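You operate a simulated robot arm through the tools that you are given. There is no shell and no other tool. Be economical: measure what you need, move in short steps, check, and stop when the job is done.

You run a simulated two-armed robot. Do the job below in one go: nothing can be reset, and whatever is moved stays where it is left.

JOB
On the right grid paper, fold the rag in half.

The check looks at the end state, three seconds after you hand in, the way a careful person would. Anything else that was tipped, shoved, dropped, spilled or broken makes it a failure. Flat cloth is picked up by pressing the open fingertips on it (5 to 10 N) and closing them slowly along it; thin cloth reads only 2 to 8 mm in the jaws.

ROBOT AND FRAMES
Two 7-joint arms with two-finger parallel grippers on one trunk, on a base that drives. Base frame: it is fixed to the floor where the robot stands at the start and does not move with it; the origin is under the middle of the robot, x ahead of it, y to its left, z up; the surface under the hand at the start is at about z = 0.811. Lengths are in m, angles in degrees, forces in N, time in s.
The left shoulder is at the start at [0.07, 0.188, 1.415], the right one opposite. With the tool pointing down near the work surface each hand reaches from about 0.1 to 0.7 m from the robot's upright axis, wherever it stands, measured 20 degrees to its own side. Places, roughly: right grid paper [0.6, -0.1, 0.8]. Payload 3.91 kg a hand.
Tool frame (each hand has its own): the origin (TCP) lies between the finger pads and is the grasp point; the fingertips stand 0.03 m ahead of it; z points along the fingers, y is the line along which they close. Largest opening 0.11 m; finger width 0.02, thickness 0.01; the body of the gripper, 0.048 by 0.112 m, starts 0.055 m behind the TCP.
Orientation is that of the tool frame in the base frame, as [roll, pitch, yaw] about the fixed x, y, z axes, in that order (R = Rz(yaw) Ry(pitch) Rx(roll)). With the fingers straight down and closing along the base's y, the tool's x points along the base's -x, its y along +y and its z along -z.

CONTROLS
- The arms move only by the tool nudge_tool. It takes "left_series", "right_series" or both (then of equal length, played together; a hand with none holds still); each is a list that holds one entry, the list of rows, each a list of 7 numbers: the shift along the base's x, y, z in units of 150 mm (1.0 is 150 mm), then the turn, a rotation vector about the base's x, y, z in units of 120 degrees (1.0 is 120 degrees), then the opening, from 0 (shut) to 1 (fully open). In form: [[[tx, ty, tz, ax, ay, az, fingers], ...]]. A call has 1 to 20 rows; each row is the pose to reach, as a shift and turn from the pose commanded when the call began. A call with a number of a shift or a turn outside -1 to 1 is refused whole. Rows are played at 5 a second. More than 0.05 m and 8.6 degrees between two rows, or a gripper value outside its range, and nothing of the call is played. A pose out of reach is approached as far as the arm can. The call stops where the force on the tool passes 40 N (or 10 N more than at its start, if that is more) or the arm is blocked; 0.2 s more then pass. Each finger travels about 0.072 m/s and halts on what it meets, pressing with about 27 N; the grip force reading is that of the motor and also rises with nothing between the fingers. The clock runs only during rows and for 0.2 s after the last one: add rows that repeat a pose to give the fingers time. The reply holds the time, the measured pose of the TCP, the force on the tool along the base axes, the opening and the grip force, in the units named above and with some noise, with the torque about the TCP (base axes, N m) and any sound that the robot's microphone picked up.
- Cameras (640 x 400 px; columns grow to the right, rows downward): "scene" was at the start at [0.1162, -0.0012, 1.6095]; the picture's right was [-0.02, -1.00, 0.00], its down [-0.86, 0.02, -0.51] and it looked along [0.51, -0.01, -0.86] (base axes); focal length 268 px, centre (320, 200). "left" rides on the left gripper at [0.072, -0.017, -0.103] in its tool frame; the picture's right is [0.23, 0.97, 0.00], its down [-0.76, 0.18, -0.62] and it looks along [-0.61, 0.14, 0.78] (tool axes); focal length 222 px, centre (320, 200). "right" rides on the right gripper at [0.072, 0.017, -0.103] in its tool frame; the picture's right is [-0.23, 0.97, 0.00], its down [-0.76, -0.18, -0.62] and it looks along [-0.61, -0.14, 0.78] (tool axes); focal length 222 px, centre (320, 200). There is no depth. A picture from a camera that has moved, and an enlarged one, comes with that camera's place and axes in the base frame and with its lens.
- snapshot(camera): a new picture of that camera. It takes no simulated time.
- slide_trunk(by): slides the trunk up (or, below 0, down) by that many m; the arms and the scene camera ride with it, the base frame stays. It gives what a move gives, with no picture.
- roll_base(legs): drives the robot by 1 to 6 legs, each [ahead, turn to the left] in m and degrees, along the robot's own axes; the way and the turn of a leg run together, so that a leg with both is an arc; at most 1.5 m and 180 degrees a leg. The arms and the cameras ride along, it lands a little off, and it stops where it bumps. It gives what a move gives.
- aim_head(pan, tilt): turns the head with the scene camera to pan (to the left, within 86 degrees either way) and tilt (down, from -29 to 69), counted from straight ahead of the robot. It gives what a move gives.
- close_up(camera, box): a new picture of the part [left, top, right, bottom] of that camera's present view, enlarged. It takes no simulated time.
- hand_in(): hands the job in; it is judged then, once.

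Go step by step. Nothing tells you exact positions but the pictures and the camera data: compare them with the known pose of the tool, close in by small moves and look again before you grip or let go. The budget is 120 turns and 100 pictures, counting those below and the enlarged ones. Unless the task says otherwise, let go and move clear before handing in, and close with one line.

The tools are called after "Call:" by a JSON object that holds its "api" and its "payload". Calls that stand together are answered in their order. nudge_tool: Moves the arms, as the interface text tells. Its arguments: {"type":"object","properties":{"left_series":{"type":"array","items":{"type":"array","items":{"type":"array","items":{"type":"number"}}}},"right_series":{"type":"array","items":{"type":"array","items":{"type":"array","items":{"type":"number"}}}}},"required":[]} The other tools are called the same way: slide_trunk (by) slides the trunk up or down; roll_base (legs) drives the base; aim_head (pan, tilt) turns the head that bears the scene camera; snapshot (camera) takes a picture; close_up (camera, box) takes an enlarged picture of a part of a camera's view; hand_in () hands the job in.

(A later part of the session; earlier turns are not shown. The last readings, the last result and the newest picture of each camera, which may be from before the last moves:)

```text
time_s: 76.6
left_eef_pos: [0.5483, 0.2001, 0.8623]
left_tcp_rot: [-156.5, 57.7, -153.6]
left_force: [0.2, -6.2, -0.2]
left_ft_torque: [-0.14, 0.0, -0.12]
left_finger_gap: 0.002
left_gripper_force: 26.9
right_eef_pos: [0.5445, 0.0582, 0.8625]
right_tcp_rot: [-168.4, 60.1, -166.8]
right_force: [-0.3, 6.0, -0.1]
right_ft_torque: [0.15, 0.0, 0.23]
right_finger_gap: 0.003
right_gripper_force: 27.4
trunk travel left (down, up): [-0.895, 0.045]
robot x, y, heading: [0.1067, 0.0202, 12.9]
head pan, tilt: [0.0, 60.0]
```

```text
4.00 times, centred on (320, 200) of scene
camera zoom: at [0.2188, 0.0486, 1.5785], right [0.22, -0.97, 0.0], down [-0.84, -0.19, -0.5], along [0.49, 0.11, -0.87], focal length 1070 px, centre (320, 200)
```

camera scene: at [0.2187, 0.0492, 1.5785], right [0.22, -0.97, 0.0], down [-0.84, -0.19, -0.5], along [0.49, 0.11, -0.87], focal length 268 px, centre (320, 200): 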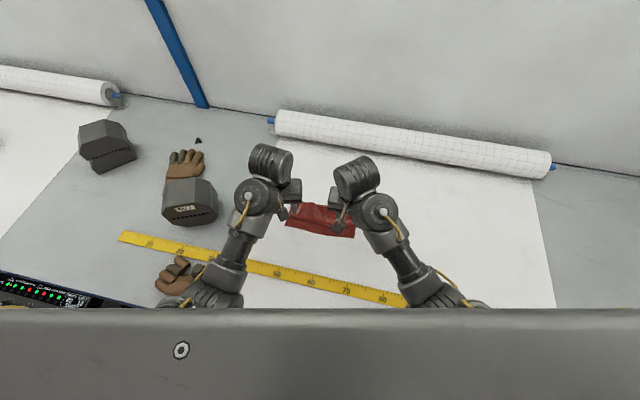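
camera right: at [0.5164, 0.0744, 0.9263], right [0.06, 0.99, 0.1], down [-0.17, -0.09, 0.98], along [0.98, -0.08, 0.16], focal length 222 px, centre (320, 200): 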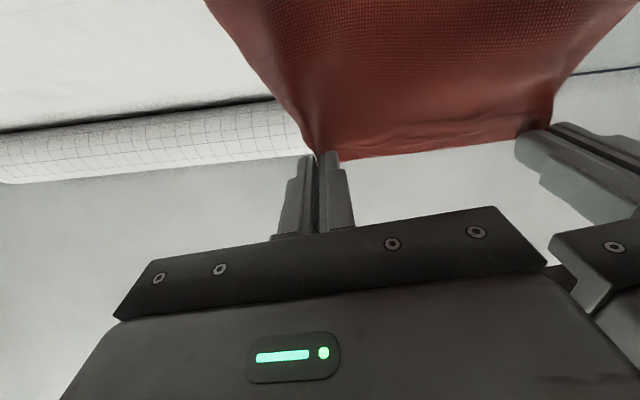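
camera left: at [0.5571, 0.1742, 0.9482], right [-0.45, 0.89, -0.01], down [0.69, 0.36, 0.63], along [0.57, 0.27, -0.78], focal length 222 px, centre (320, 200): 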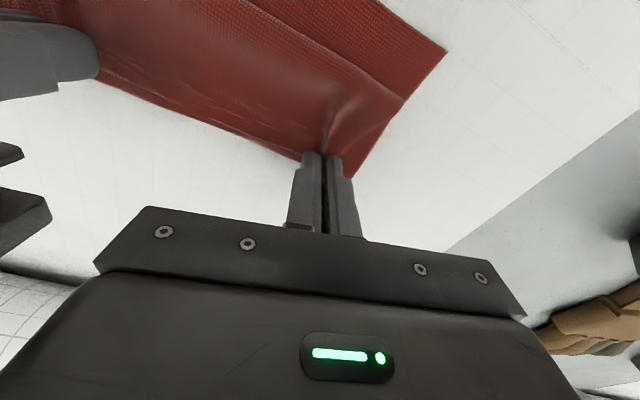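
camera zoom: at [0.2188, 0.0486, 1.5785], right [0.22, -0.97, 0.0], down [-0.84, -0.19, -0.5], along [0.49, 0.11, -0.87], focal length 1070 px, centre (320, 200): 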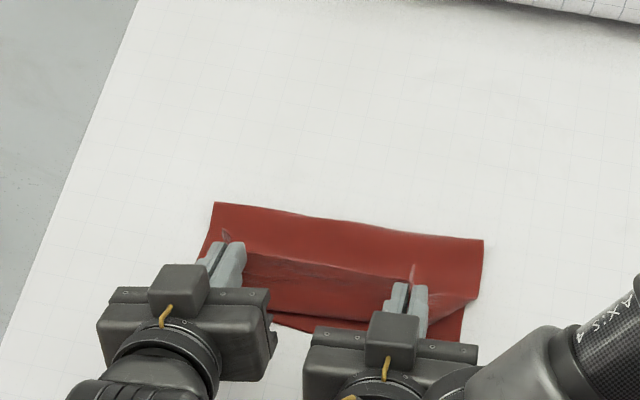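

The near edge is still at 0.535 and, allowing for the loop, the crease is near the middle. I'll raise slightly, tilt 15° more so the edge stands upright, and release while drawing the hands back toward me so that the flap falls my way.

Call:
{"api": "nudge_tool", "payload": {"left_series": [[[0.02, 0, 0.06, 0, -0.04, 0, 0], [0.04, 0, 0.12, 0, -0.08, 0, 0], [0.06, 0, 0.2, 0, -0.125, 0, 0], [0.06, 0, 0.2, 0, -0.125, 0, 0], [-0.02, 0, 0.2, 0, -0.125, 0, 0.02], [-0.16, 0, 0.18, 0, -0.125, 0, 0.15], [-0.36, 0, 0.17, 0, -0.125, 0, 0.3], [-0.58, 0, 0.2, 0, -0.125, 0, 0.35], [-0.75, 0, 0.3, 0, -0.125, 0, 0.35], [-0.75, 0, 0.4, 0, -0.125, 0, 0.35]]], "right_series": [[[0.02, 0, 0.06, 0, -0.04, 0, 0], [0.04, 0, 0.12, 0, -0.08, 0, 0], [0.06, 0, 0.2, 0, -0.125, 0, 0], [0.06, 0, 0.2, 0, -0.125, 0, 0], [-0.02, 0, 0.2, 0, -0.125, 0, 0.02], [-0.16, 0, 0.18, 0, -0.125, 0, 0.15], [-0.36, 0, 0.17, 0, -0.125, 0, 0.3], [-0.58, 0, 0.2, 0, -0.125, 0, 0.35], [-0.75, 0, 0.3, 0, -0.125, 0, 0.35], [-0.75, 0, 0.4, 0, -0.125, 0, 0.35]]]}}

Call:
{"api": "snapshot", "payload": {"camera": "scene"}}

```text
time_s: 78.4
left_eef_pos: [0.4693, 0.1981, 0.8946]
left_tcp_rot: [-136.7, 70.4, -135.5]
left_force: [-0.2, 0.7, 0.1]
left_ft_torque: [0.03, 0.0, -0.01]
left_finger_gap: 0.0384
left_gripper_force: 0.0
right_eef_pos: [0.5241, 0.0635, 0.8921]
right_tcp_rot: [-146.5, 76.1, -146.8]
right_force: [2.4, -11.8, 62.0]
right_ft_torque: [-0.67, 8.01, 1.5]
right_finger_gap: 0.0384
right_gripper_force: 0.0
right hand out of reach, approached as far as the arm can: row 6, 7, 8
trunk travel left (down, up): [-0.895, 0.045]
robot x, y, heading: [0.1027, 0.0209, 13.0]
head pan, tilt: [0.0, 60.0]
stopped in row 8 (right hand): the force on the tool passed its limit at 264 N (the readings are from after the stop); the commanded pose is now the measured one
```

```text
20 pictures are left
camera scene: at [0.2124, 0.0459, 1.58], right [0.22, -0.98, 0.0], down [-0.84, -0.19, -0.5], along [0.49, 0.11, -0.86], focal length 268 px, centre (320, 200)
```

scene: 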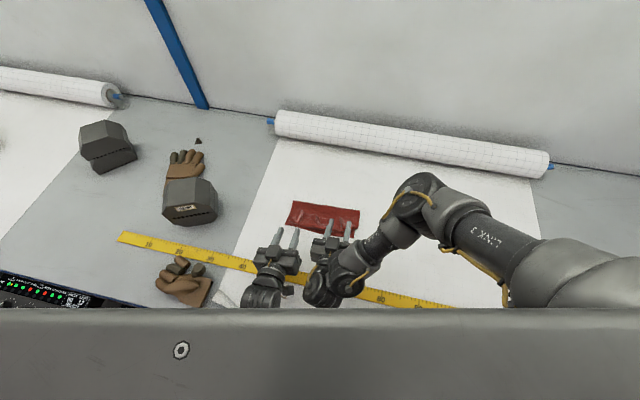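

The right hand is pressing something underneath it (its camera mount on the table, I think). Lift it straight up first.

Call:
{"api": "nudge_tool", "payload": {"right_series": [[[0, 0, 0.06, 0, 0, 0, 0.35], [0, 0, 0.15, 0, 0.03, 0, 0.35], [0, 0, 0.25, 0, 0.08, 0, 0.35], [0, 0, 0.35, 0, 0.12, 0, 0.35], [0, 0, 0.4, 0, 0.15, 0, 0.35]]]}}

Call:
{"api": "close_up", "payload": {"camera": "scene", "box": [220, 160, 420, 310]}}

```text
time_s: 78.6
left_eef_pos: [0.4706, 0.1976, 0.8918]
left_tcp_rot: [-137.0, 70.5, -135.8]
left_force: [0.4, -0.2, -0.1]
left_ft_torque: [0.01, 0.02, 0.0]
left_finger_gap: 0.0387
left_gripper_force: 0.2
right_eef_pos: [0.5256, 0.0627, 0.891]
right_tcp_rot: [-147.1, 76.1, -147.6]
right_force: [-3.3, -5.1, 47.2]
right_ft_torque: [-0.24, 6.5, 0.71]
right_finger_gap: 0.0383
right_gripper_force: 0.0
right hand out of reach, approached as far as the arm can: row 1
trunk travel left (down, up): [-0.895, 0.045]
robot x, y, heading: [0.1066, 0.0205, 12.8]
head pan, tilt: [0.0, 60.0]
stopped in row 1 (right hand): the force on the tool passed its limit at 77 N (the readings are from after the stop); the commanded pose is now the measured one
```

```text
2.67 times, centred on (320, 235) of scene
camera zoom: at [0.2153, 0.0448, 1.5791], right [0.22, -0.98, 0.0], down [-0.84, -0.19, -0.5], along [0.49, 0.11, -0.86], focal length 713 px, centre (320, 107)
```

zoom: 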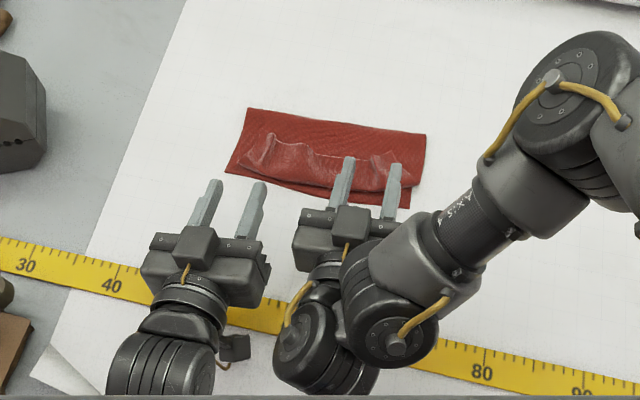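

The flap fell toward me; only about 2 cm of its edge is still curled. To free the right hand without arm trouble, I'll raise the trunk.

Call:
{"api": "slide_trunk", "payload": {"by": 0.04}}

Call:
{"api": "snapshot", "payload": {"camera": "right"}}

```text
time_s: 79.5
left_eef_pos: [0.4739, 0.2004, 0.929]
left_tcp_rot: [-137.1, 70.2, -135.9]
left_force: [1.1, -0.3, -0.2]
left_ft_torque: [0.0, -0.01, 0.01]
left_finger_gap: 0.0385
left_gripper_force: 0.1
right_eef_pos: [0.529, 0.0651, 0.9273]
right_tcp_rot: [-146.1, 75.5, -146.5]
right_force: [0.4, 0.4, 0.8]
right_ft_torque: [0.03, -0.02, -0.01]
right_finger_gap: 0.0385
right_gripper_force: 0.0
trunk travel left (down, up): [-0.935, 0.005]
robot x, y, heading: [0.1061, 0.0257, 12.8]
head pan, tilt: [0.0, 60.0]
```

```text
18 pictures are left
camera right: at [0.4125, 0.0728, 0.8746], right [0.04, 1.0, 0.08], down [-0.45, -0.06, 0.89], along [0.89, -0.07, 0.45], focal length 222 px, centre (320, 200)
```

right: 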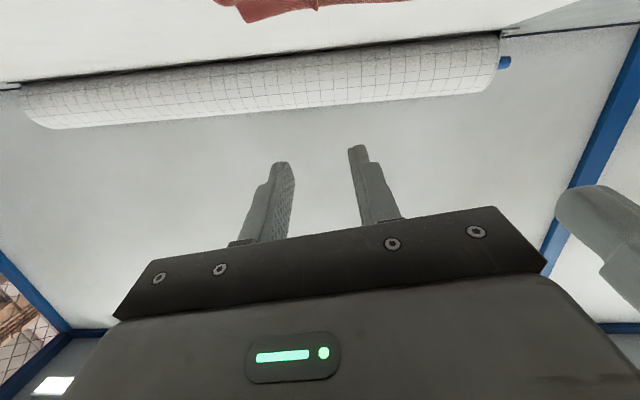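

Free now. I'll stand both hands upright again, well above the cloth, so that I can flip the small curl.

Call:
{"api": "nudge_tool", "payload": {"left_series": [[[0.1, 0.02, 0.05, 0, 0, 0, 0.35], [0.2, 0.04, 0.1, 0, 0.0625, 0, 0.35], [0.3, 0.06, 0.15, 0, 0.125, 0, 0.35], [0.4, 0.08, 0.2, 0, 0.1875, 0, 0.35], [0.5, 0.1, 0.2, 0, 0.25, 0, 0.35], [0.5, 0.1, 0.2, 0, 0.3125, 0, 0.35], [0.5, 0.1, 0.2, 0, 0.375, 0, 0.35], [0.5, 0.1, 0.2, 0, 0.4375, 0, 0.35], [0.5, 0.1, 0.2, 0, 0.5, 0, 0.35], [0.5, 0.1, 0.2, 0, 0.5625, 0, 0.35], [0.5, 0.1, 0.2, 0, 0.61, 0, 0.35]]], "right_series": [[[0.05, -0.02, 0.05, 0, 0, 0, 0.35], [0.1, -0.04, 0.1, 0, 0.0625, 0, 0.35], [0.15, -0.06, 0.15, 0, 0.125, 0, 0.35], [0.15, -0.08, 0.2, 0, 0.1875, 0, 0.35], [0.15, -0.1, 0.2, 0, 0.25, 0, 0.35], [0.15, -0.1, 0.2, 0, 0.3125, 0, 0.35], [0.15, -0.1, 0.2, 0, 0.375, 0, 0.35], [0.15, -0.1, 0.2, 0, 0.4375, 0, 0.35], [0.15, -0.1, 0.2, 0, 0.5, 0, 0.35], [0.15, -0.1, 0.2, 0, 0.55, 0, 0.35], [0.15, -0.1, 0.2, 0, 0.6, 0, 0.35]]]}}

Call:
{"api": "snapshot", "payload": {"camera": "scene"}}

```text
time_s: 81.7
left_eef_pos: [0.5551, 0.2164, 0.96]
left_tcp_rot: [-177.5, 9.8, -166.3]
left_force: [18.7, -10.2, -39.8]
left_ft_torque: [2.12, -2.07, 1.56]
left_finger_gap: 0.0382
left_gripper_force: 0.0
right_eef_pos: [0.5532, 0.0491, 0.9562]
right_tcp_rot: [-176.9, 12.5, -172.0]
right_force: [-0.2, 0.3, 0.4]
right_ft_torque: [-0.01, 0.01, -0.03]
right_finger_gap: 0.0386
right_gripper_force: 0.0
right hand out of reach, approached as far as the arm can: row 1
trunk travel left (down, up): [-0.935, 0.005]
robot x, y, heading: [0.1054, 0.0231, 12.6]
head pan, tilt: [0.0, 60.0]
stopped in row 11 (left hand): the force on the tool passed its limit at 173 N (the readings are from after the stop); the commanded pose is now the measured one
```

```text
17 pictures are left
camera scene: at [0.2093, 0.0456, 1.606], right [0.22, -0.98, 0.0], down [-0.93, -0.2, -0.31], along [0.3, 0.07, -0.95], focal length 268 px, centre (320, 200)
```

scene: 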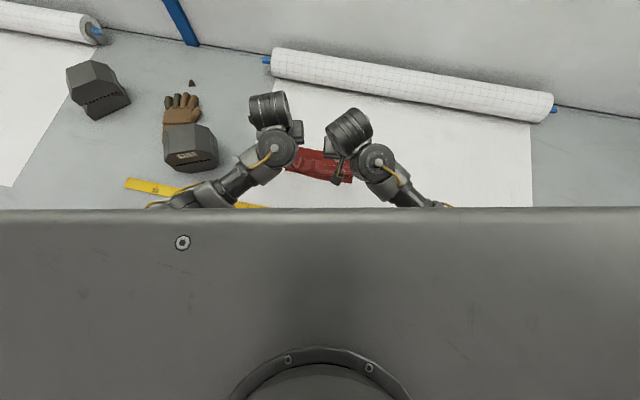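

Call:
{"api": "nudge_tool", "payload": {"left_series": [[[0.02, 0, 0, 0, -0.03, 0.03, 0.35], [0.04, 0, 0, 0, -0.03, 0.06, 0.35], [0.06, 0, 0, 0, -0.03, 0.08, 0.35], [0.06, 0, 0, 0, -0.03, 0.08, 0.35]]], "right_series": [[[0, -0.03, 0, 0, 0, 0, 0.35], [0, -0.06, 0, 0, 0, 0, 0.35], [0, -0.1, 0, 0, 0, 0, 0.35], [0, -0.1, 0, 0, 0, 0, 0.35]]]}}

Call:
{"api": "close_up", "payload": {"camera": "scene", "box": [230, 130, 410, 280]}}

```text
time_s: 82.7
left_eef_pos: [0.5621, 0.2162, 0.9596]
left_tcp_rot: [-176.4, 12.9, -156.6]
left_force: [0.1, 0.8, 0.2]
left_ft_torque: [-0.03, 0.02, 0.03]
left_finger_gap: 0.0386
left_gripper_force: 0.0
right_eef_pos: [0.5524, 0.0335, 0.957]
right_tcp_rot: [-177.0, 12.5, -172.0]
right_force: [0.3, -0.6, -1.1]
right_ft_torque: [0.0, 0.0, 0.01]
right_finger_gap: 0.039
right_gripper_force: 0.0
trunk travel left (down, up): [-0.935, 0.005]
robot x, y, heading: [0.1096, 0.0202, 12.7]
head pan, tilt: [0.0, 60.0]
```

```text
2.67 times, centred on (320, 205) of scene
camera zoom: at [0.2091, 0.0454, 1.6062], right [0.22, -0.98, 0.0], down [-0.93, -0.2, -0.32], along [0.31, 0.07, -0.95], focal length 713 px, centre (320, 187)
```

zoom: 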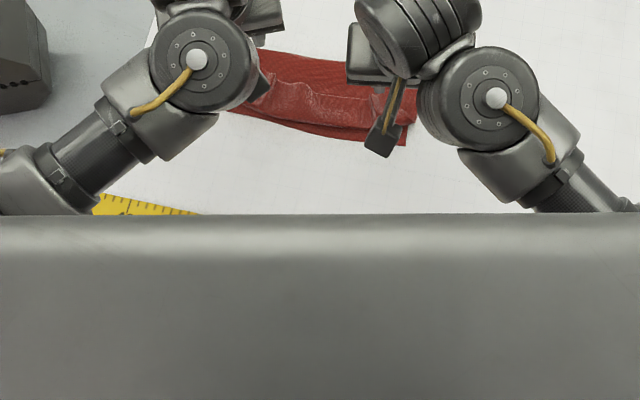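

Call:
{"api": "aim_head", "payload": {"pan": 0, "tilt": 58}}

Call:
{"api": "close_up", "payload": {"camera": "right", "box": [160, 0, 640, 240]}}

Call:
{"api": "close_up", "payload": {"camera": "left", "box": [0, 0, 480, 240]}}

```text
time_s: 83.3
left_eef_pos: [0.5629, 0.2153, 0.9601]
left_tcp_rot: [-176.4, 13.0, -156.6]
left_force: [-0.3, 0.0, 0.4]
left_ft_torque: [0.02, 0.01, 0.01]
left_finger_gap: 0.0386
left_gripper_force: 0.0
right_eef_pos: [0.553, 0.0319, 0.9565]
right_tcp_rot: [-177.0, 12.5, -172.0]
right_force: [-0.6, 0.2, -0.6]
right_ft_torque: [0.0, 0.0, 0.01]
right_finger_gap: 0.0387
right_gripper_force: 0.1
trunk travel left (down, up): [-0.935, 0.005]
robot x, y, heading: [0.1074, 0.02, 12.6]
head pan, tilt: [0.0, 58.0]
```

```text
1.33 times, centred on (400, 120) of right
camera zoom: at [0.4576, 0.0414, 1.0397], right [0.1, 1.0, 0.0], down [0.62, -0.06, 0.78], along [0.78, -0.08, -0.62], focal length 296 px, centre (213, 307)
```

zoom: 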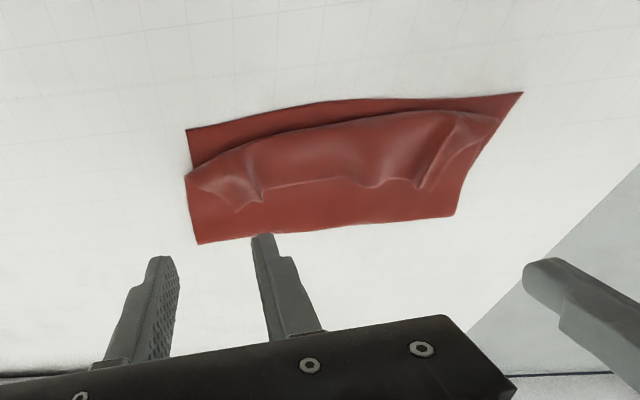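

```text
1.33 times, centred on (240, 120) of left
camera zoom: at [0.4798, 0.1692, 1.0438], right [-0.58, 0.81, -0.11], down [0.47, 0.44, 0.77], along [0.67, 0.39, -0.63], focal length 296 px, centre (427, 307)
```

zoom: 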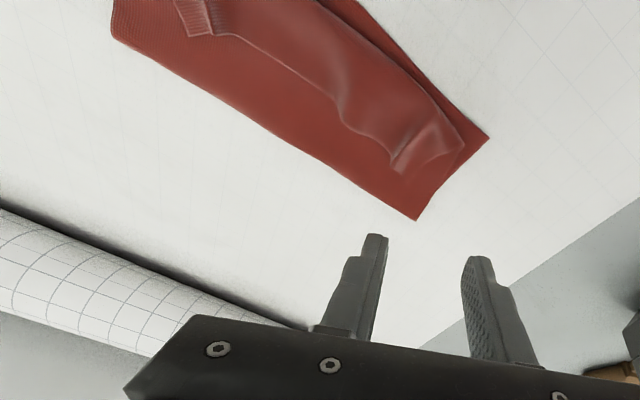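

The lower layer runs x 0.537–0.637; the last 3–4 cm of the upper layer still lies turned back, with standing pleats at about (0.60, 0.05) and (0.594, 0.195). I'll put spread fingertips just behind that raised edge and sweep it toward me like turning a page.

Call:
{"api": "nudge_tool", "payload": {"left_series": [[[0.1, -0.05, -0.1, 0, 0, 0, 0.45], [0.25, -0.1, -0.2, 0, 0, 0, 0.45], [0.34, -0.135, -0.35, 0, 0, 0, 0.45], [0.34, -0.135, -0.5, 0, 0, 0, 0.45], [0.34, -0.135, -0.62, 0, 0, 0, 0.45], [0.34, -0.135, -0.69, 0, 0, 0, 0.45], [0.34, -0.135, -0.69, 0, 0, 0, 0.45]]], "right_series": [[[0.12, 0.05, -0.1, 0, 0, 0, 0.45], [0.28, 0.1, -0.2, 0, 0, 0, 0.45], [0.4, 0.167, -0.35, 0, 0, 0, 0.45], [0.4, 0.167, -0.5, 0, 0, 0, 0.45], [0.4, 0.167, -0.6, 0, 0, 0, 0.45], [0.4, 0.167, -0.67, 0, 0, 0, 0.45], [0.4, 0.167, -0.67, 0, 0, 0, 0.45]]]}}

Call:
{"api": "snapshot", "payload": {"camera": "right"}}

Call:
{"api": "snapshot", "payload": {"camera": "left"}}

```text
time_s: 85.1
left_eef_pos: [0.607, 0.2387, 0.8443]
left_tcp_rot: [-179.9, 13.5, -156.5]
left_force: [-0.6, -0.6, 4.0]
left_ft_torque: [-0.1, -0.02, -0.02]
left_finger_gap: 0.0499
left_gripper_force: 0.7
right_eef_pos: [0.6132, 0.0591, 0.8568]
right_tcp_rot: [-177.0, 12.6, -172.0]
right_force: [0.3, 0.1, 0.4]
right_ft_torque: [0.01, 0.0, 0.01]
right_finger_gap: 0.0495
right_gripper_force: 0.1
trunk travel left (down, up): [-0.935, 0.005]
robot x, y, heading: [0.1057, 0.0209, 12.7]
head pan, tilt: [0.0, 58.0]
stopped in row 7 (left hand): the arm was blocked; the commanded pose is now the measured one
```

```text
13 pictures are left
camera right: at [0.5175, 0.0664, 0.9404], right [0.1, 1.0, 0.0], down [0.62, -0.06, 0.78], along [0.78, -0.08, -0.62], focal length 222 px, centre (320, 200)
```

right: 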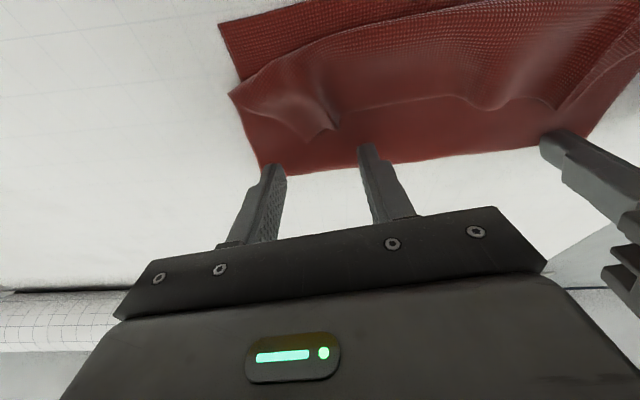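

```text
12 pictures are left
camera left: at [0.5262, 0.1851, 0.9269], right [-0.59, 0.8, -0.05], down [0.47, 0.4, 0.78], along [0.65, 0.44, -0.62], focal length 222 px, centre (320, 200)
```

left: 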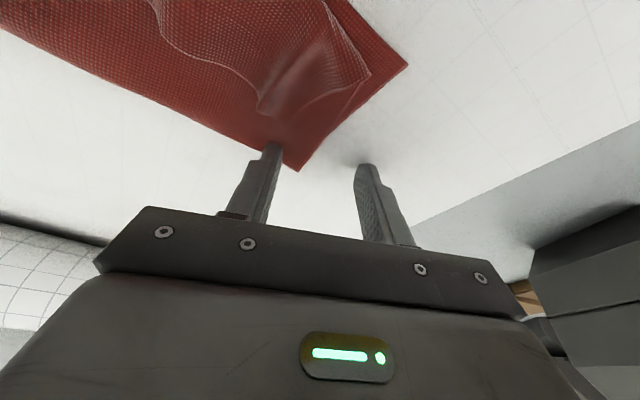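

The left hand stopped slightly outside but its inner finger is behind the left flap. I'll set tip heights just above the layers and sweep toward me, rising past the roll.

Call:
{"api": "nudge_tool", "payload": {"left_series": [[[0, 0, 0.025, 0, 0, 0, 0.45], [-0.06, -0.02, 0.025, 0, 0, 0, 0.45], [-0.12, -0.04, 0.025, 0, 0, 0, 0.45], [-0.18, -0.06, 0.03, 0, 0, 0, 0.45], [-0.24, -0.08, 0.04, 0, 0, 0, 0.45], [-0.32, -0.1, 0.06, 0, 0, 0, 0.45], [-0.4, -0.1, 0.08, 0, 0, 0, 0.45], [-0.48, -0.1, 0.1, 0, 0, 0, 0.45], [-0.56, -0.1, 0.12, 0, 0, 0, 0.45], [-0.64, -0.1, 0.12, 0, 0, 0, 0.45], [-0.72, -0.1, 0.16, 0, 0, 0, 0.45]]], "right_series": [[[0, 0, -0.05, 0, 0, 0, 0.45], [-0.06, 0, -0.05, 0, 0, 0, 0.45], [-0.12, 0, -0.05, 0, 0, 0, 0.45], [-0.18, 0, -0.045, 0, 0, 0, 0.45], [-0.24, 0, -0.035, 0, 0, 0, 0.45], [-0.32, 0, -0.02, 0, 0, 0, 0.45], [-0.4, 0, 0, 0, 0, 0, 0.45], [-0.48, 0, 0.02, 0, 0, 0, 0.45], [-0.56, 0, 0.04, 0, 0, 0, 0.45], [-0.64, 0, 0.05, 0, 0, 0, 0.45], [-0.72, 0, 0.08, 0, 0, 0, 0.45]]]}}

Call:
{"api": "snapshot", "payload": {"camera": "scene"}}

```text
time_s: 87.5
left_eef_pos: [0.4965, 0.2208, 0.8693]
left_tcp_rot: [-179.8, 13.3, -156.5]
left_force: [-0.6, 0.4, -0.1]
left_ft_torque: [0.01, 0.03, 0.01]
left_finger_gap: 0.0495
left_gripper_force: 0.1
right_eef_pos: [0.5052, 0.0579, 0.8687]
right_tcp_rot: [-177.0, 12.5, -172.0]
right_force: [-0.6, -0.2, -0.1]
right_ft_torque: [0.03, -0.03, 0.01]
right_finger_gap: 0.0495
right_gripper_force: 0.1
trunk travel left (down, up): [-0.935, 0.005]
robot x, y, heading: [0.1068, 0.0252, 13.0]
head pan, tilt: [0.0, 58.0]
```

```text
11 pictures are left
camera scene: at [0.2119, 0.0449, 1.607], right [0.21, -0.98, 0.0], down [-0.92, -0.2, -0.33], along [0.33, 0.07, -0.94], focal length 268 px, centre (320, 200)
```

scene: 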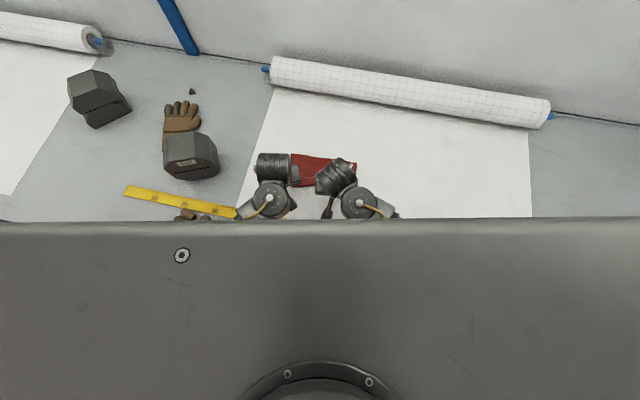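

Call:
{"api": "aim_head", "payload": {"pan": 0, "tilt": 46}}

Call:
{"api": "nudge_tool", "payload": {"left_series": [[[0, 0.1, 0.1, 0, 0, 0, 0.45], [0, 0.2, 0.3, 0, 0, 0, 0.45], [0, 0.25, 0.5, 0, 0, 0, 0.45]]], "right_series": [[[0, -0.1, 0.1, 0, 0, 0, 0.45], [0, -0.2, 0.3, 0, 0, 0, 0.45], [0, -0.35, 0.5, 0, 0, 0, 0.45]]]}}

Call:
{"api": "close_up", "payload": {"camera": "scene", "box": [200, 150, 440, 300]}}

```text
time_s: 88.2
left_eef_pos: [0.4979, 0.2217, 0.8685]
left_tcp_rot: [-179.8, 13.4, -156.4]
left_force: [-0.2, -1.0, 0.0]
left_ft_torque: [-0.01, 0.01, -0.02]
left_finger_gap: 0.0493
left_gripper_force: 0.0
right_eef_pos: [0.5055, 0.0574, 0.8693]
right_tcp_rot: [-177.0, 12.5, -172.0]
right_force: [-0.3, 0.7, -0.5]
right_ft_torque: [0.0, -0.01, -0.01]
right_finger_gap: 0.0496
right_gripper_force: 0.1
trunk travel left (down, up): [-0.935, 0.005]
robot x, y, heading: [0.1052, 0.0228, 12.9]
head pan, tilt: [0.0, 46.0]
```

```text
time_s: 89.0
left_eef_pos: [0.5009, 0.2582, 0.9434]
left_tcp_rot: [-179.8, 13.3, -156.5]
left_force: [-0.3, 0.1, 0.2]
left_ft_torque: [0.01, 0.0, -0.02]
left_finger_gap: 0.0495
left_gripper_force: 0.1
right_eef_pos: [0.5061, 0.0055, 0.9431]
right_tcp_rot: [-176.9, 12.4, -172.0]
right_force: [0.6, -1.1, -0.1]
right_ft_torque: [0.01, 0.0, -0.01]
right_finger_gap: 0.0493
right_gripper_force: 0.0
trunk travel left (down, up): [-0.935, 0.005]
robot x, y, heading: [0.1042, 0.0228, 13.0]
head pan, tilt: [0.0, 46.0]
```

```text
2.67 times, centred on (320, 225) of scene
camera zoom: at [0.2127, 0.0449, 1.6071], right [0.21, -0.98, 0.0], down [-0.92, -0.2, -0.34], along [0.33, 0.07, -0.94], focal length 713 px, centre (320, 133)
```

zoom: 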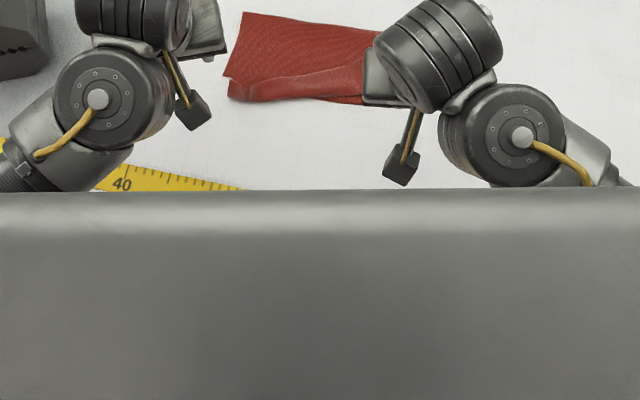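

Call:
{"api": "snapshot", "payload": {"camera": "right"}}

```text
9 pictures are left
camera right: at [0.4108, 0.0142, 1.0272], right [0.09, 1.0, 0.0], down [0.62, -0.06, 0.78], along [0.78, -0.07, -0.62], focal length 222 px, centre (320, 200)
```

right: 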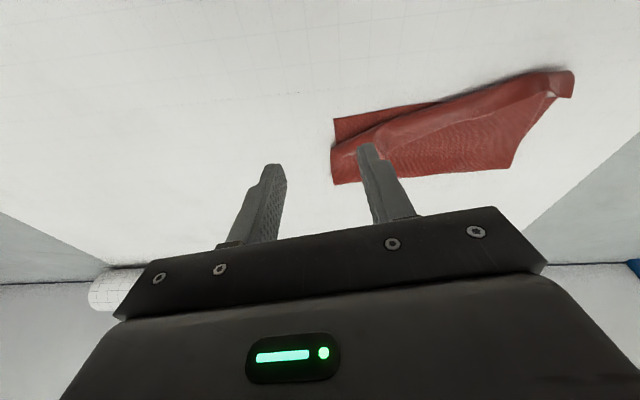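

Call:
{"api": "close_up", "payload": {"camera": "right", "box": [310, 50, 600, 200]}}

```text
2.21 times, centred on (455, 125) of right
camera zoom: at [0.4108, 0.0142, 1.0272], right [0.09, 1.0, 0.0], down [0.62, -0.06, 0.78], along [0.78, -0.07, -0.62], focal length 490 px, centre (22, 366)
```

zoom: 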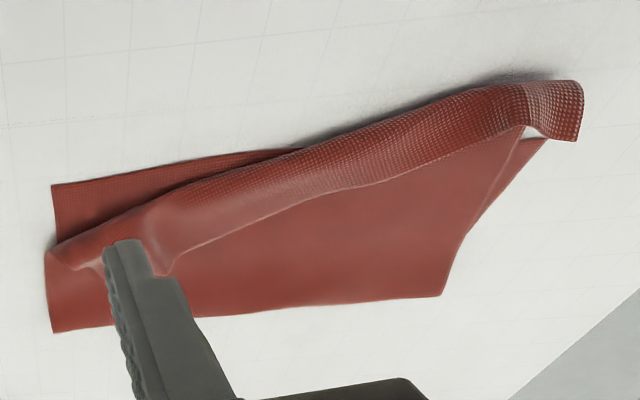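

The left end has turned over; the right end's flap (edge near x≈0.59) is still doubled back. I'll close the right fingers and sweep that pleat toward me directly.

Call:
{"api": "nudge_tool", "payload": {"right_series": [[[0.2, 0.15, -0.1, 0, 0, 0, 0.1], [0.45, 0.3, -0.2, 0, 0, 0, 0], [0.667, 0.43, -0.3, 0, 0, 0, 0], [0.667, 0.43, -0.48, 0, 0, 0, 0], [0.667, 0.43, -0.635, 0, 0, 0, 0], [0.58, 0.43, -0.635, 0, 0, 0, 0], [0.5, 0.43, -0.635, 0, 0, 0, 0], [0.42, 0.43, -0.63, 0, 0, 0, 0], [0.34, 0.43, -0.62, 0, 0, 0, 0], [0.26, 0.43, -0.6, 0, 0, 0, 0], [0.17, 0.43, -0.58, 0, 0, 0, 0], [0.08, 0.43, -0.57, 0, 0, 0, 0], [0, 0.43, -0.57, 0, 0, 0, 0], [-0.05, 0.43, -0.57, 0, 0, 0, 0], [-0.05, 0.33, -0.4, 0, 0, 0, 0], [-0.05, 0.2, -0.2, 0, 0, 0, 0], [-0.05, 0.0, 0, 0, 0, 0, 0]]]}}

Call:
{"api": "close_up", "payload": {"camera": "right", "box": [280, 30, 600, 200]}}

```text
time_s: 92.7
left_eef_pos: [0.5003, 0.2579, 0.9431]
left_tcp_rot: [-179.8, 13.4, -156.5]
left_force: [-0.1, 0.6, 0.3]
left_ft_torque: [0.02, -0.02, -0.03]
left_finger_gap: 0.0494
left_gripper_force: 0.0
right_eef_pos: [0.4994, 0.0062, 0.9434]
right_tcp_rot: [-177.0, 12.4, -172.0]
right_force: [-0.4, 0.7, 0.1]
right_ft_torque: [0.02, -0.01, 0.0]
right_finger_gap: 0.0
right_gripper_force: 26.9
trunk travel left (down, up): [-0.935, 0.005]
robot x, y, heading: [0.1075, 0.0213, 13.0]
head pan, tilt: [0.0, 46.0]
```

```text
2.00 times, centred on (440, 115) of right
camera zoom: at [0.4041, 0.0141, 1.0268], right [0.1, 1.0, 0.0], down [0.62, -0.06, 0.78], along [0.78, -0.08, -0.62], focal length 444 px, centre (80, 370)
```

zoom: 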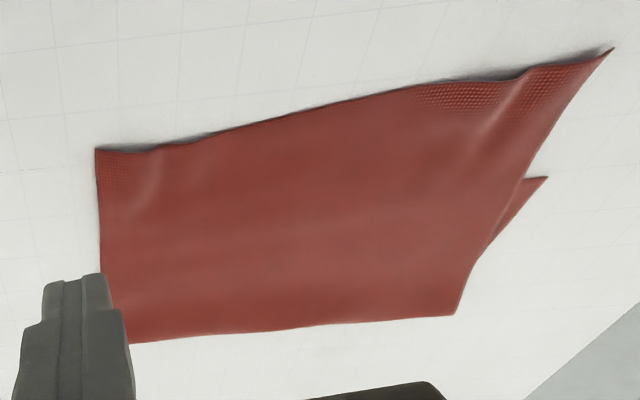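

The flap is now completely turned over and flat. The upper edge overhangs the lower one by about 4–5 cm (0.49–0.505 against 0.541), so I'll slide the upper layer away from me with spread fingertips, rolling the crease outward. First bring the tips down to a touch.

Call:
{"api": "nudge_tool", "payload": {"left_series": [[[0.1, -0.08, -0.1, 0, 0, 0, 0.45], [0.2, -0.16, -0.25, 0, 0, 0, 0.45], [0.3, -0.26, -0.4, 0, 0, 0, 0.45], [0.345, -0.34, -0.54, 0, 0, 0, 0.45], [0.345, -0.34, -0.62, 0, 0, 0, 0.45], [0.345, -0.34, -0.644, 0, 0, 0, 0.45], [0.345, -0.34, -0.644, 0, 0, 0, 0.45]]], "right_series": [[[0.1, 0.1, -0.1, 0, 0, 0, 0.2], [0.2, 0.2, -0.25, 0, 0, 0, 0.4], [0.3, 0.32, -0.4, 0, 0, 0, 0.45], [0.37, 0.425, -0.54, 0, 0, 0, 0.45], [0.37, 0.425, -0.62, 0, 0, 0, 0.45], [0.37, 0.425, -0.656, 0, 0, 0, 0.45], [0.37, 0.425, -0.656, 0, 0, 0, 0.45]]]}}

```text
time_s: 94.2
left_eef_pos: [0.5506, 0.206, 0.8453]
left_tcp_rot: [-179.9, 13.4, -156.5]
left_force: [0.2, 0.2, 0.1]
left_ft_torque: [0.03, 0.0, -0.01]
left_finger_gap: 0.0497
left_gripper_force: 0.2
right_eef_pos: [0.552, 0.0713, 0.8464]
right_tcp_rot: [-177.1, 12.5, -172.0]
right_force: [-1.4, 0.1, 11.1]
right_ft_torque: [0.28, 0.07, 0.07]
right_finger_gap: 0.0487
right_gripper_force: 0.0
trunk travel left (down, up): [-0.935, 0.005]
robot x, y, heading: [0.1071, 0.0222, 12.7]
head pan, tilt: [0.0, 46.0]
```

Call:
{"api": "nudge_tool", "payload": {"left_series": [[[0, 0, -0.006, 0, 0, 0, 0.45], [0, 0, -0.012, 0, 0, 0, 0.45], [0.04, 0, -0.012, 0, 0, 0, 0.45], [0.09, 0, -0.012, 0, 0, 0, 0.45], [0.14, 0, -0.012, 0, 0, 0, 0.45], [0.19, 0, -0.012, 0, 0, 0, 0.45], [0.24, 0, -0.012, 0, 0, 0, 0.45], [0.29, 0, -0.012, 0, 0, 0, 0.45], [0.29, 0, -0.012, 0, 0, 0, 0.45]]], "right_series": [[[0, 0, 0.003, 0, 0, 0, 0.45], [0, 0, 0.005, 0, 0, 0, 0.45], [0.03, 0, 0.005, 0, 0, 0, 0.45], [0.06, 0, 0.005, 0, 0, 0, 0.45], [0.1, 0, 0.005, 0, 0, 0, 0.45], [0.14, 0, 0.005, 0, 0, 0, 0.45], [0.18, 0, 0.005, 0, 0, 0, 0.45], [0.22, 0, 0.005, 0, 0, 0, 0.45], [0.22, 0, 0.005, 0, 0, 0, 0.45]]]}}

Call:
{"api": "snapshot", "payload": {"camera": "right"}}

```text
time_s: 96.2
left_eef_pos: [0.596, 0.2077, 0.8437]
left_tcp_rot: [-179.8, 13.4, -156.5]
left_force: [-1.1, -0.4, 4.4]
left_ft_torque: [-0.15, 0.01, -0.04]
left_finger_gap: 0.0497
left_gripper_force: 0.1
right_eef_pos: [0.586, 0.0698, 0.8454]
right_tcp_rot: [-176.9, 12.4, -172.0]
right_force: [-2.8, 0.0, 8.2]
right_ft_torque: [0.29, 0.1, 0.04]
right_finger_gap: 0.0497
right_gripper_force: 0.1
trunk travel left (down, up): [-0.935, 0.005]
robot x, y, heading: [0.1085, 0.0243, 12.8]
head pan, tilt: [0.0, 46.0]
```

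```text
6 pictures are left
camera right: at [0.4922, 0.0774, 0.9292], right [0.09, 1.0, 0.0], down [0.62, -0.06, 0.78], along [0.78, -0.07, -0.62], focal length 222 px, centre (320, 200)
```

right: 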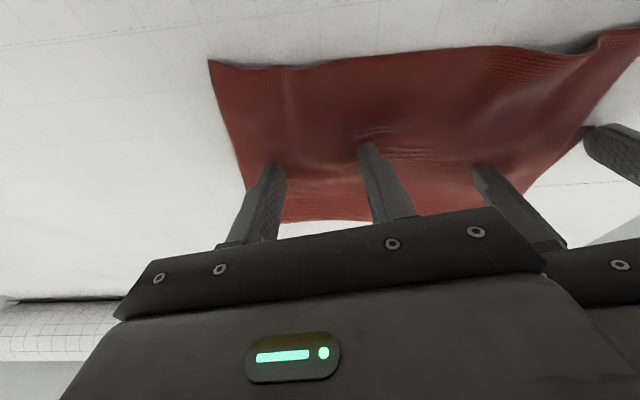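

The upper edge moved out to x≈0.53. I'll lift the hands straight up and clear, and look.

Call:
{"api": "nudge_tool", "payload": {"left_series": [[[0, 0, 0.08, 0, 0, 0, 0.45], [0, 0.03, 0.25, 0, 0, 0, 0.45], [-0.15, 0.1, 0.45, 0, 0, 0, 0.45], [-0.35, 0.2, 0.6, 0, 0, 0, 0.45], [-0.55, 0.3, 0.65, 0, 0, 0, 0.45]]], "right_series": [[[0, 0, 0.08, 0, 0, 0, 0.45], [0, -0.05, 0.25, 0, 0, 0, 0.45], [-0.15, -0.15, 0.45, 0, 0, 0, 0.45], [-0.35, -0.3, 0.6, 0, 0, 0, 0.45], [-0.55, -0.4, 0.65, 0, 0, 0, 0.45]]]}}

Call:
{"api": "close_up", "payload": {"camera": "right", "box": [280, 30, 600, 200]}}

```text
time_s: 97.5
left_eef_pos: [0.5135, 0.2515, 0.9409]
left_tcp_rot: [-179.8, 13.2, -156.4]
left_force: [0.7, 0.5, -0.3]
left_ft_torque: [-0.04, 0.0, -0.02]
left_finger_gap: 0.0495
left_gripper_force: 0.1
right_eef_pos: [0.5068, 0.0099, 0.9424]
right_tcp_rot: [-177.1, 12.4, -171.9]
right_force: [-0.2, 0.2, 0.3]
right_ft_torque: [-0.05, 0.02, 0.05]
right_finger_gap: 0.0493
right_gripper_force: 0.0
trunk travel left (down, up): [-0.935, 0.005]
robot x, y, heading: [0.1081, 0.0248, 12.9]
head pan, tilt: [0.0, 46.0]
```

```text
2.00 times, centred on (440, 115) of right
camera zoom: at [0.4114, 0.0178, 1.0271], right [0.1, 1.0, 0.0], down [0.62, -0.06, 0.78], along [0.78, -0.07, -0.63], focal length 444 px, centre (80, 370)
```

zoom: 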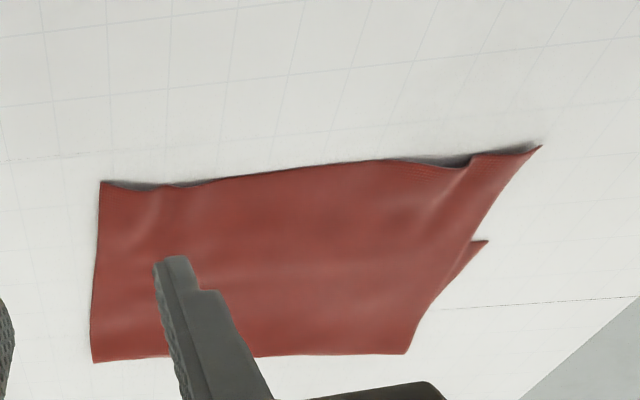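

The whole rag slid along rather than just the top layer: lower edge now 0.586, crease 0.677, upper edge 0.53. The overhang is a single layer, though, so I can pinch it with its edge pointing toward me — no curl this time — then lift, re-lay the lower layer taut, and lay the edge on the lower edge. First roll a little forward for reach.

Call:
{"api": "roll_base", "payload": {"legs": [[0.03, 0]]}}

Call:
{"api": "nudge_tool", "payload": {"left_series": [[[0, -0.1, -0.1, 0, 0, 0, 0.35], [-0.02, -0.2, -0.25, 0, 0, 0, 0.35], [-0.04, -0.3, -0.4, 0, 0, 0, 0.35], [-0.04, -0.4, -0.52, 0, 0, 0, 0.35], [-0.04, -0.4, -0.59, 0, 0, 0, 0.35], [-0.04, -0.4, -0.59, 0, 0, 0, 0.35]]], "right_series": [[[0, 0.1, -0.1, 0, 0, 0, 0.35], [0, 0.2, -0.25, 0, 0, 0, 0.35], [0, 0.26, -0.4, 0, 0, 0, 0.35], [0, 0.285, -0.52, 0, 0, 0, 0.35], [0, 0.285, -0.59, 0, 0, 0, 0.35], [0, 0.285, -0.59, 0, 0, 0, 0.35]]]}}

```text
time_s: 98.3
left_eef_pos: [0.5369, 0.2554, 0.9449]
left_tcp_rot: [-179.9, 13.7, -156.4]
left_force: [-0.4, 1.0, -0.7]
left_ft_torque: [0.03, 0.02, 0.0]
left_finger_gap: 0.0496
left_gripper_force: 0.1
right_eef_pos: [0.5305, 0.0142, 0.9458]
right_tcp_rot: [-177.2, 12.7, -171.8]
right_force: [-0.3, -0.1, 0.2]
right_ft_torque: [0.06, -0.02, 0.01]
right_finger_gap: 0.0495
right_gripper_force: 0.1
trunk travel left (down, up): [-0.935, 0.005]
robot x, y, heading: [0.1329, 0.0313, 12.7]
head pan, tilt: [0.0, 46.0]
```

```text
time_s: 99.7
left_eef_pos: [0.5331, 0.1959, 0.8518]
left_tcp_rot: [-179.9, 13.4, -156.3]
left_force: [0.6, -0.1, -0.3]
left_ft_torque: [0.0, -0.01, 0.02]
left_finger_gap: 0.0383
left_gripper_force: 0.1
right_eef_pos: [0.5328, 0.0584, 0.8559]
right_tcp_rot: [-177.3, 12.5, -171.9]
right_force: [0.6, 0.0, -0.2]
right_ft_torque: [-0.01, 0.03, -0.01]
right_finger_gap: 0.0382
right_gripper_force: 0.2
trunk travel left (down, up): [-0.935, 0.005]
robot x, y, heading: [0.133, 0.0285, 12.6]
head pan, tilt: [0.0, 46.0]
```

Call:
{"api": "snapshot", "payload": {"camera": "right"}}

Call:
{"api": "nudge_tool", "payload": {"left_series": [[[0, 0, -0.03, 0, 0, 0, 0.35], [0, 0, -0.05, 0, 0, 0, 0.35], [0, 0, -0.058, 0, 0, 0, 0.35], [0, 0, -0.058, 0, 0, 0, 0.35]]], "right_series": [[[0, 0, -0.03, 0, 0, 0, 0.35], [0, 0, -0.055, 0, 0, 0, 0.35], [0, 0, -0.07, 0, 0, 0, 0.35], [0, 0, -0.07, 0, 0, 0, 0.35]]]}}

```text
4 pictures are left
camera right: at [0.4373, 0.065, 0.9389], right [0.09, 1.0, 0.0], down [0.62, -0.06, 0.78], along [0.78, -0.07, -0.62], focal length 222 px, centre (320, 200)
```

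right: 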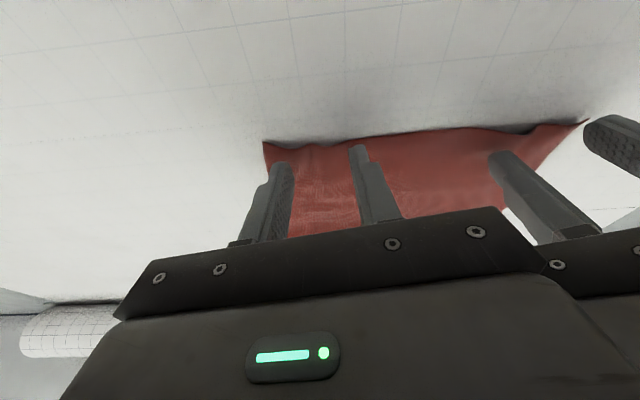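

```text
time_s: 100.7
left_eef_pos: [0.5332, 0.1979, 0.8433]
left_tcp_rot: [-180.0, 13.4, -156.4]
left_force: [0.6, 0.5, -0.2]
left_ft_torque: [-0.01, -0.01, -0.01]
left_finger_gap: 0.0382
left_gripper_force: 0.2
right_eef_pos: [0.5327, 0.0583, 0.8448]
right_tcp_rot: [-177.2, 12.3, -171.9]
right_force: [-0.5, 0.6, -0.2]
right_ft_torque: [0.04, -0.01, 0.03]
right_finger_gap: 0.0384
right_gripper_force: 0.1
trunk travel left (down, up): [-0.935, 0.005]
robot x, y, heading: [0.1333, 0.0294, 13.0]
head pan, tilt: [0.0, 46.0]
```

The tips stand just inside the upper edge. Lower a little more to press.

Call:
{"api": "nudge_tool", "payload": {"left_series": [[[0, 0, -0.006, 0, 0, 0, 0.35], [0, 0, -0.011, 0, 0, 0, 0.35], [0, 0, -0.011, 0, 0, 0, 0.35]]], "right_series": [[[0, 0, -0.007, 0, 0, 0, 0.35], [0, 0, -0.014, 0, 0, 0, 0.35], [0, 0, -0.014, 0, 0, 0, 0.35]]]}}

```text
time_s: 101.5
left_eef_pos: [0.5328, 0.1968, 0.8432]
left_tcp_rot: [180.0, 13.5, -156.3]
left_force: [-0.3, 0.4, 3.5]
left_ft_torque: [-0.05, -0.02, -0.01]
left_finger_gap: 0.0384
left_gripper_force: 0.0
right_eef_pos: [0.5323, 0.0594, 0.8436]
right_tcp_rot: [-177.3, 12.6, -172.0]
right_force: [-0.2, -1.0, 10.5]
right_ft_torque: [0.19, 0.08, -0.02]
right_finger_gap: 0.0377
right_gripper_force: 0.1
trunk travel left (down, up): [-0.935, 0.005]
robot x, y, heading: [0.1382, 0.0275, 12.9]
head pan, tilt: [0.0, 46.0]
```

Press the left a touch more, then close both slowly.

Call:
{"api": "nudge_tool", "payload": {"left_series": [[[0, 0, -0.003, 0, 0, 0, 0.35], [0, 0, -0.005, 0, 0, 0, 0.35], [0, 0, -0.005, 0, 0, 0, 0.31], [0, 0, -0.005, 0, 0, 0, 0.28], [0, 0, -0.005, 0, 0, 0, 0.25], [0, 0, -0.005, 0, 0, 0, 0.22], [0, 0, -0.005, 0, 0, 0, 0.19], [0, 0, -0.005, 0, 0, 0, 0.16], [0, 0, -0.005, 0, 0, 0, 0.13], [0, 0, -0.005, 0, 0, 0, 0.1], [0, 0, -0.005, 0, 0, 0, 0.07], [0, 0, -0.005, 0, 0, 0, 0.04], [0, 0, -0.005, 0, 0, 0, 0], [0, 0, -0.005, 0, 0, 0, 0], [0, 0, -0.005, 0, 0, 0, 0]]], "right_series": [[[0, 0, 0, 0, 0, 0, 0.35], [0, 0, 0, 0, 0, 0, 0.35], [0, 0, 0, 0, 0, 0, 0.31], [0, 0, 0, 0, 0, 0, 0.28], [0, 0, 0, 0, 0, 0, 0.25], [0, 0, 0, 0, 0, 0, 0.22], [0, 0, 0, 0, 0, 0, 0.19], [0, 0, 0, 0, 0, 0, 0.16], [0, 0, 0, 0, 0, 0, 0.13], [0, 0, 0, 0, 0, 0, 0.1], [0, 0, 0, 0, 0, 0, 0.07], [0, 0, 0, 0, 0, 0, 0.04], [0, 0, 0, 0, 0, 0, 0], [0, 0, 0, 0, 0, 0, 0], [0, 0, 0, 0, 0, 0, 0]]]}}

```text
time_s: 104.7
left_eef_pos: [0.5327, 0.1967, 0.8437]
left_tcp_rot: [-179.9, 13.6, -156.3]
left_force: [0.9, -3.7, 10.9]
left_ft_torque: [-0.11, -0.04, -0.02]
left_finger_gap: 0.002
left_gripper_force: 27.1
right_eef_pos: [0.5314, 0.0584, 0.8441]
right_tcp_rot: [-177.2, 12.5, -171.9]
right_force: [-1.2, -0.7, 5.7]
right_ft_torque: [-0.07, 0.04, 0.0]
right_finger_gap: 0.0
right_gripper_force: 27.2
trunk travel left (down, up): [-0.935, 0.005]
robot x, y, heading: [0.1409, 0.0273, 12.5]
head pan, tilt: [0.0, 46.0]
```

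The left holds cloth but the right missed. Retry the right 1 cm further in.

Call:
{"api": "nudge_tool", "payload": {"right_series": [[[0, 0, 0.06, 0, 0, 0, 0], [0.07, 0.02, 0.06, 0, 0, 0, 0.2], [0.07, 0.02, 0.06, 0, 0, 0, 0.35], [0.07, 0.02, 0.03, 0, 0, 0, 0.35], [0.07, 0.02, 0.01, 0, 0, 0, 0.35], [0.07, 0.02, 0, 0, 0, 0, 0.35], [0.07, 0.02, -0.003, 0, 0, 0, 0.35], [0.07, 0.02, -0.003, 0, 0, 0, 0.35]]]}}

```text
time_s: 106.5
left_eef_pos: [0.5312, 0.1975, 0.8431]
left_tcp_rot: [-179.9, 13.6, -156.3]
left_force: [3.1, -1.3, 11.0]
left_ft_torque: [-0.11, -0.14, -0.01]
left_finger_gap: 0.002
left_gripper_force: 27.6
right_eef_pos: [0.5426, 0.0615, 0.8433]
right_tcp_rot: [-177.2, 12.8, -171.9]
right_force: [-2.4, -4.0, 22.3]
right_ft_torque: [0.43, 0.25, 0.09]
right_finger_gap: 0.0367
right_gripper_force: 0.1
trunk travel left (down, up): [-0.935, 0.005]
robot x, y, heading: [0.1347, 0.0317, 12.4]
head pan, tilt: [0.0, 46.0]
```

Call:
{"api": "nudge_tool", "payload": {"right_series": [[[0, 0, 0.008, 0, 0, 0, 0.35], [0, 0, 0.01, 0, 0, 0, 0.33], [0, 0, 0.01, 0, 0, 0, 0.3], [0, 0, 0.01, 0, 0, 0, 0.27], [0, 0, 0.01, 0, 0, 0, 0.24], [0, 0, 0.01, 0, 0, 0, 0.21], [0, 0, 0.01, 0, 0, 0, 0.18], [0, 0, 0.01, 0, 0, 0, 0.15], [0, 0, 0.01, 0, 0, 0, 0.12], [0, 0, 0.01, 0, 0, 0, 0.09], [0, 0, 0.01, 0, 0, 0, 0.06], [0, 0, 0.01, 0, 0, 0, 0.03], [0, 0, 0.01, 0, 0, 0, 0], [0, 0, 0.01, 0, 0, 0, 0], [0, 0, 0.01, 0, 0, 0, 0]]]}}

```text
time_s: 109.7
left_eef_pos: [0.533, 0.1978, 0.8423]
left_tcp_rot: [-179.9, 13.7, -156.3]
left_force: [-0.7, 0.1, 20.0]
left_ft_torque: [-0.09, 0.03, -0.02]
left_finger_gap: 0.0018
left_gripper_force: 27.0
right_eef_pos: [0.542, 0.0604, 0.8449]
right_tcp_rot: [-177.1, 12.5, -171.9]
right_force: [0.0, 4.6, 0.2]
right_ft_torque: [0.11, 0.02, 0.0]
right_finger_gap: 0.0019
right_gripper_force: 27.5
trunk travel left (down, up): [-0.935, 0.005]
robot x, y, heading: [0.1355, 0.0295, 12.5]
head pan, tilt: [0.0, 46.0]
```

Both hold about 2 mm of cloth now. Lift and carry the edge over to above the crease.

Call:
{"api": "nudge_tool", "payload": {"left_series": [[[0.05, 0, 0.12, 0, 0, 0, 0], [0.13, 0, 0.27, 0, 0, 0, 0], [0.24, 0, 0.4, 0, 0, 0, 0], [0.36, 0, 0.5, 0, 0, 0, 0], [0.49, 0, 0.58, 0, 0, 0, 0], [0.62, 0, 0.65, 0, 0, 0, 0], [0.75, 0, 0.7, 0, 0, 0, 0], [0.88, 0, 0.73, 0, 0, 0, 0], [1, 0, 0.74, 0, 0, 0, 0], [1, 0, 0.74, 0, 0, 0, 0]]], "right_series": [[[0.05, 0, 0.12, 0, 0, 0, 0], [0.13, 0, 0.27, 0, 0, 0, 0], [0.24, 0, 0.4, 0, 0, 0, 0], [0.36, 0, 0.5, 0, 0, 0, 0], [0.49, 0, 0.58, 0, 0, 0, 0], [0.62, 0, 0.65, 0, 0, 0, 0], [0.75, 0, 0.7, 0, 0, 0, 0], [0.88, 0, 0.73, 0, 0, 0, 0], [1, 0, 0.74, 0, 0, 0, 0], [1, 0, 0.74, 0, 0, 0, 0]]]}}

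Call:
{"api": "snapshot", "payload": {"camera": "scene"}}

```text
time_s: 111.9
left_eef_pos: [0.6823, 0.1976, 0.9512]
left_tcp_rot: [-179.9, 13.5, -156.4]
left_force: [0.7, -5.4, 0.7]
left_ft_torque: [-0.16, 0.01, -0.06]
left_finger_gap: 0.0021
left_gripper_force: 27.2
right_eef_pos: [0.6932, 0.0615, 0.9552]
right_tcp_rot: [-177.1, 12.4, -171.9]
right_force: [0.1, 5.0, 0.3]
right_ft_torque: [0.19, 0.0, 0.01]
right_finger_gap: 0.0019
right_gripper_force: 27.2
trunk travel left (down, up): [-0.935, 0.005]
robot x, y, heading: [0.1322, 0.0295, 12.6]
head pan, tilt: [0.0, 46.0]
```

```text
3 pictures are left
camera scene: at [0.2432, 0.0471, 1.6094], right [0.21, -0.98, 0.0], down [-0.91, -0.19, -0.37], along [0.36, 0.08, -0.93], focal length 268 px, centre (320, 200)
```

scene: 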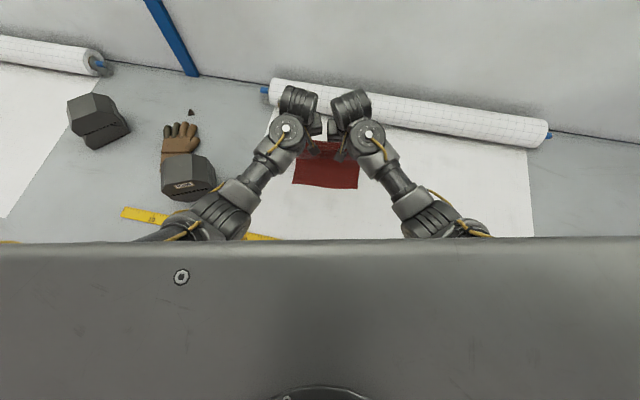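

The near edge is at (0.592, 0.215)–(0.615, 0.003), slightly rotated. I'll draw the edge 3 cm further to lay the lower half down, then swing it back and lay it onto the lower edge.

Call:
{"api": "nudge_tool", "payload": {"left_series": [[[0.06, 0, 0, 0, 0, 0, 0], [0.12, 0, 0, 0, 0, 0, 0], [0.17, 0, 0, 0, 0, 0, 0], [0.17, 0, 0, 0, 0, 0, 0], [0.08, -0.01, -0.05, 0, 0, 0, 0], [-0.01, -0.02, -0.1, 0, 0, 0, 0], [-0.11, -0.03, -0.14, 0, 0, 0, 0], [-0.21, -0.05, -0.2, 0, 0, 0, 0], [-0.3, -0.06, -0.28, 0, 0, 0, 0], [-0.377, -0.07, -0.367, 0, 0, 0, 0], [-0.44, -0.08, -0.45, 0, 0, 0, 0], [-0.49, -0.09, -0.533, 0, 0, 0, 0], [-0.52, -0.09, -0.6, 0, 0, 0, 0], [-0.543, -0.09, -0.64, 0, 0, 0, 0], [-0.543, -0.09, -0.64, 0, 0, 0, 0]]], "right_series": [[[0.08, 0, 0, 0, 0, 0, 0], [0.16, 0, 0, 0, 0, 0, 0], [0.23, 0, 0, 0, 0, 0, 0], [0.23, 0, 0, 0, 0, 0, 0], [0.14, -0.01, -0.05, 0, 0, 0, 0], [0.05, -0.02, -0.1, 0, 0, 0, 0], [-0.05, -0.03, -0.14, 0, 0, 0, 0], [-0.15, -0.05, -0.2, 0, 0, 0, 0], [-0.24, -0.06, -0.28, 0, 0, 0, 0], [-0.317, -0.07, -0.38, 0, 0, 0, 0], [-0.38, -0.08, -0.47, 0, 0, 0, 0], [-0.43, -0.09, -0.55, 0, 0, 0, 0], [-0.46, -0.1, -0.62, 0, 0, 0, 0], [-0.48, -0.1, -0.66, 0, 0, 0, 0], [-0.48, -0.1, -0.66, 0, 0, 0, 0]]]}}

```text
time_s: 115.1
left_eef_pos: [0.6011, 0.184, 0.8561]
left_tcp_rot: [-179.9, 13.6, -156.4]
left_force: [-0.2, -6.7, 0.0]
left_ft_torque: [-0.12, -0.01, -0.09]
left_finger_gap: 0.002
left_gripper_force: 27.2
right_eef_pos: [0.6197, 0.0471, 0.8538]
right_tcp_rot: [-177.0, 12.5, -171.9]
right_force: [-1.3, 6.0, 0.2]
right_ft_torque: [0.21, 0.03, 0.0]
right_finger_gap: 0.0018
right_gripper_force: 27.3
trunk travel left (down, up): [-0.935, 0.005]
robot x, y, heading: [0.1386, 0.024, 12.7]
head pan, tilt: [0.0, 46.0]
```

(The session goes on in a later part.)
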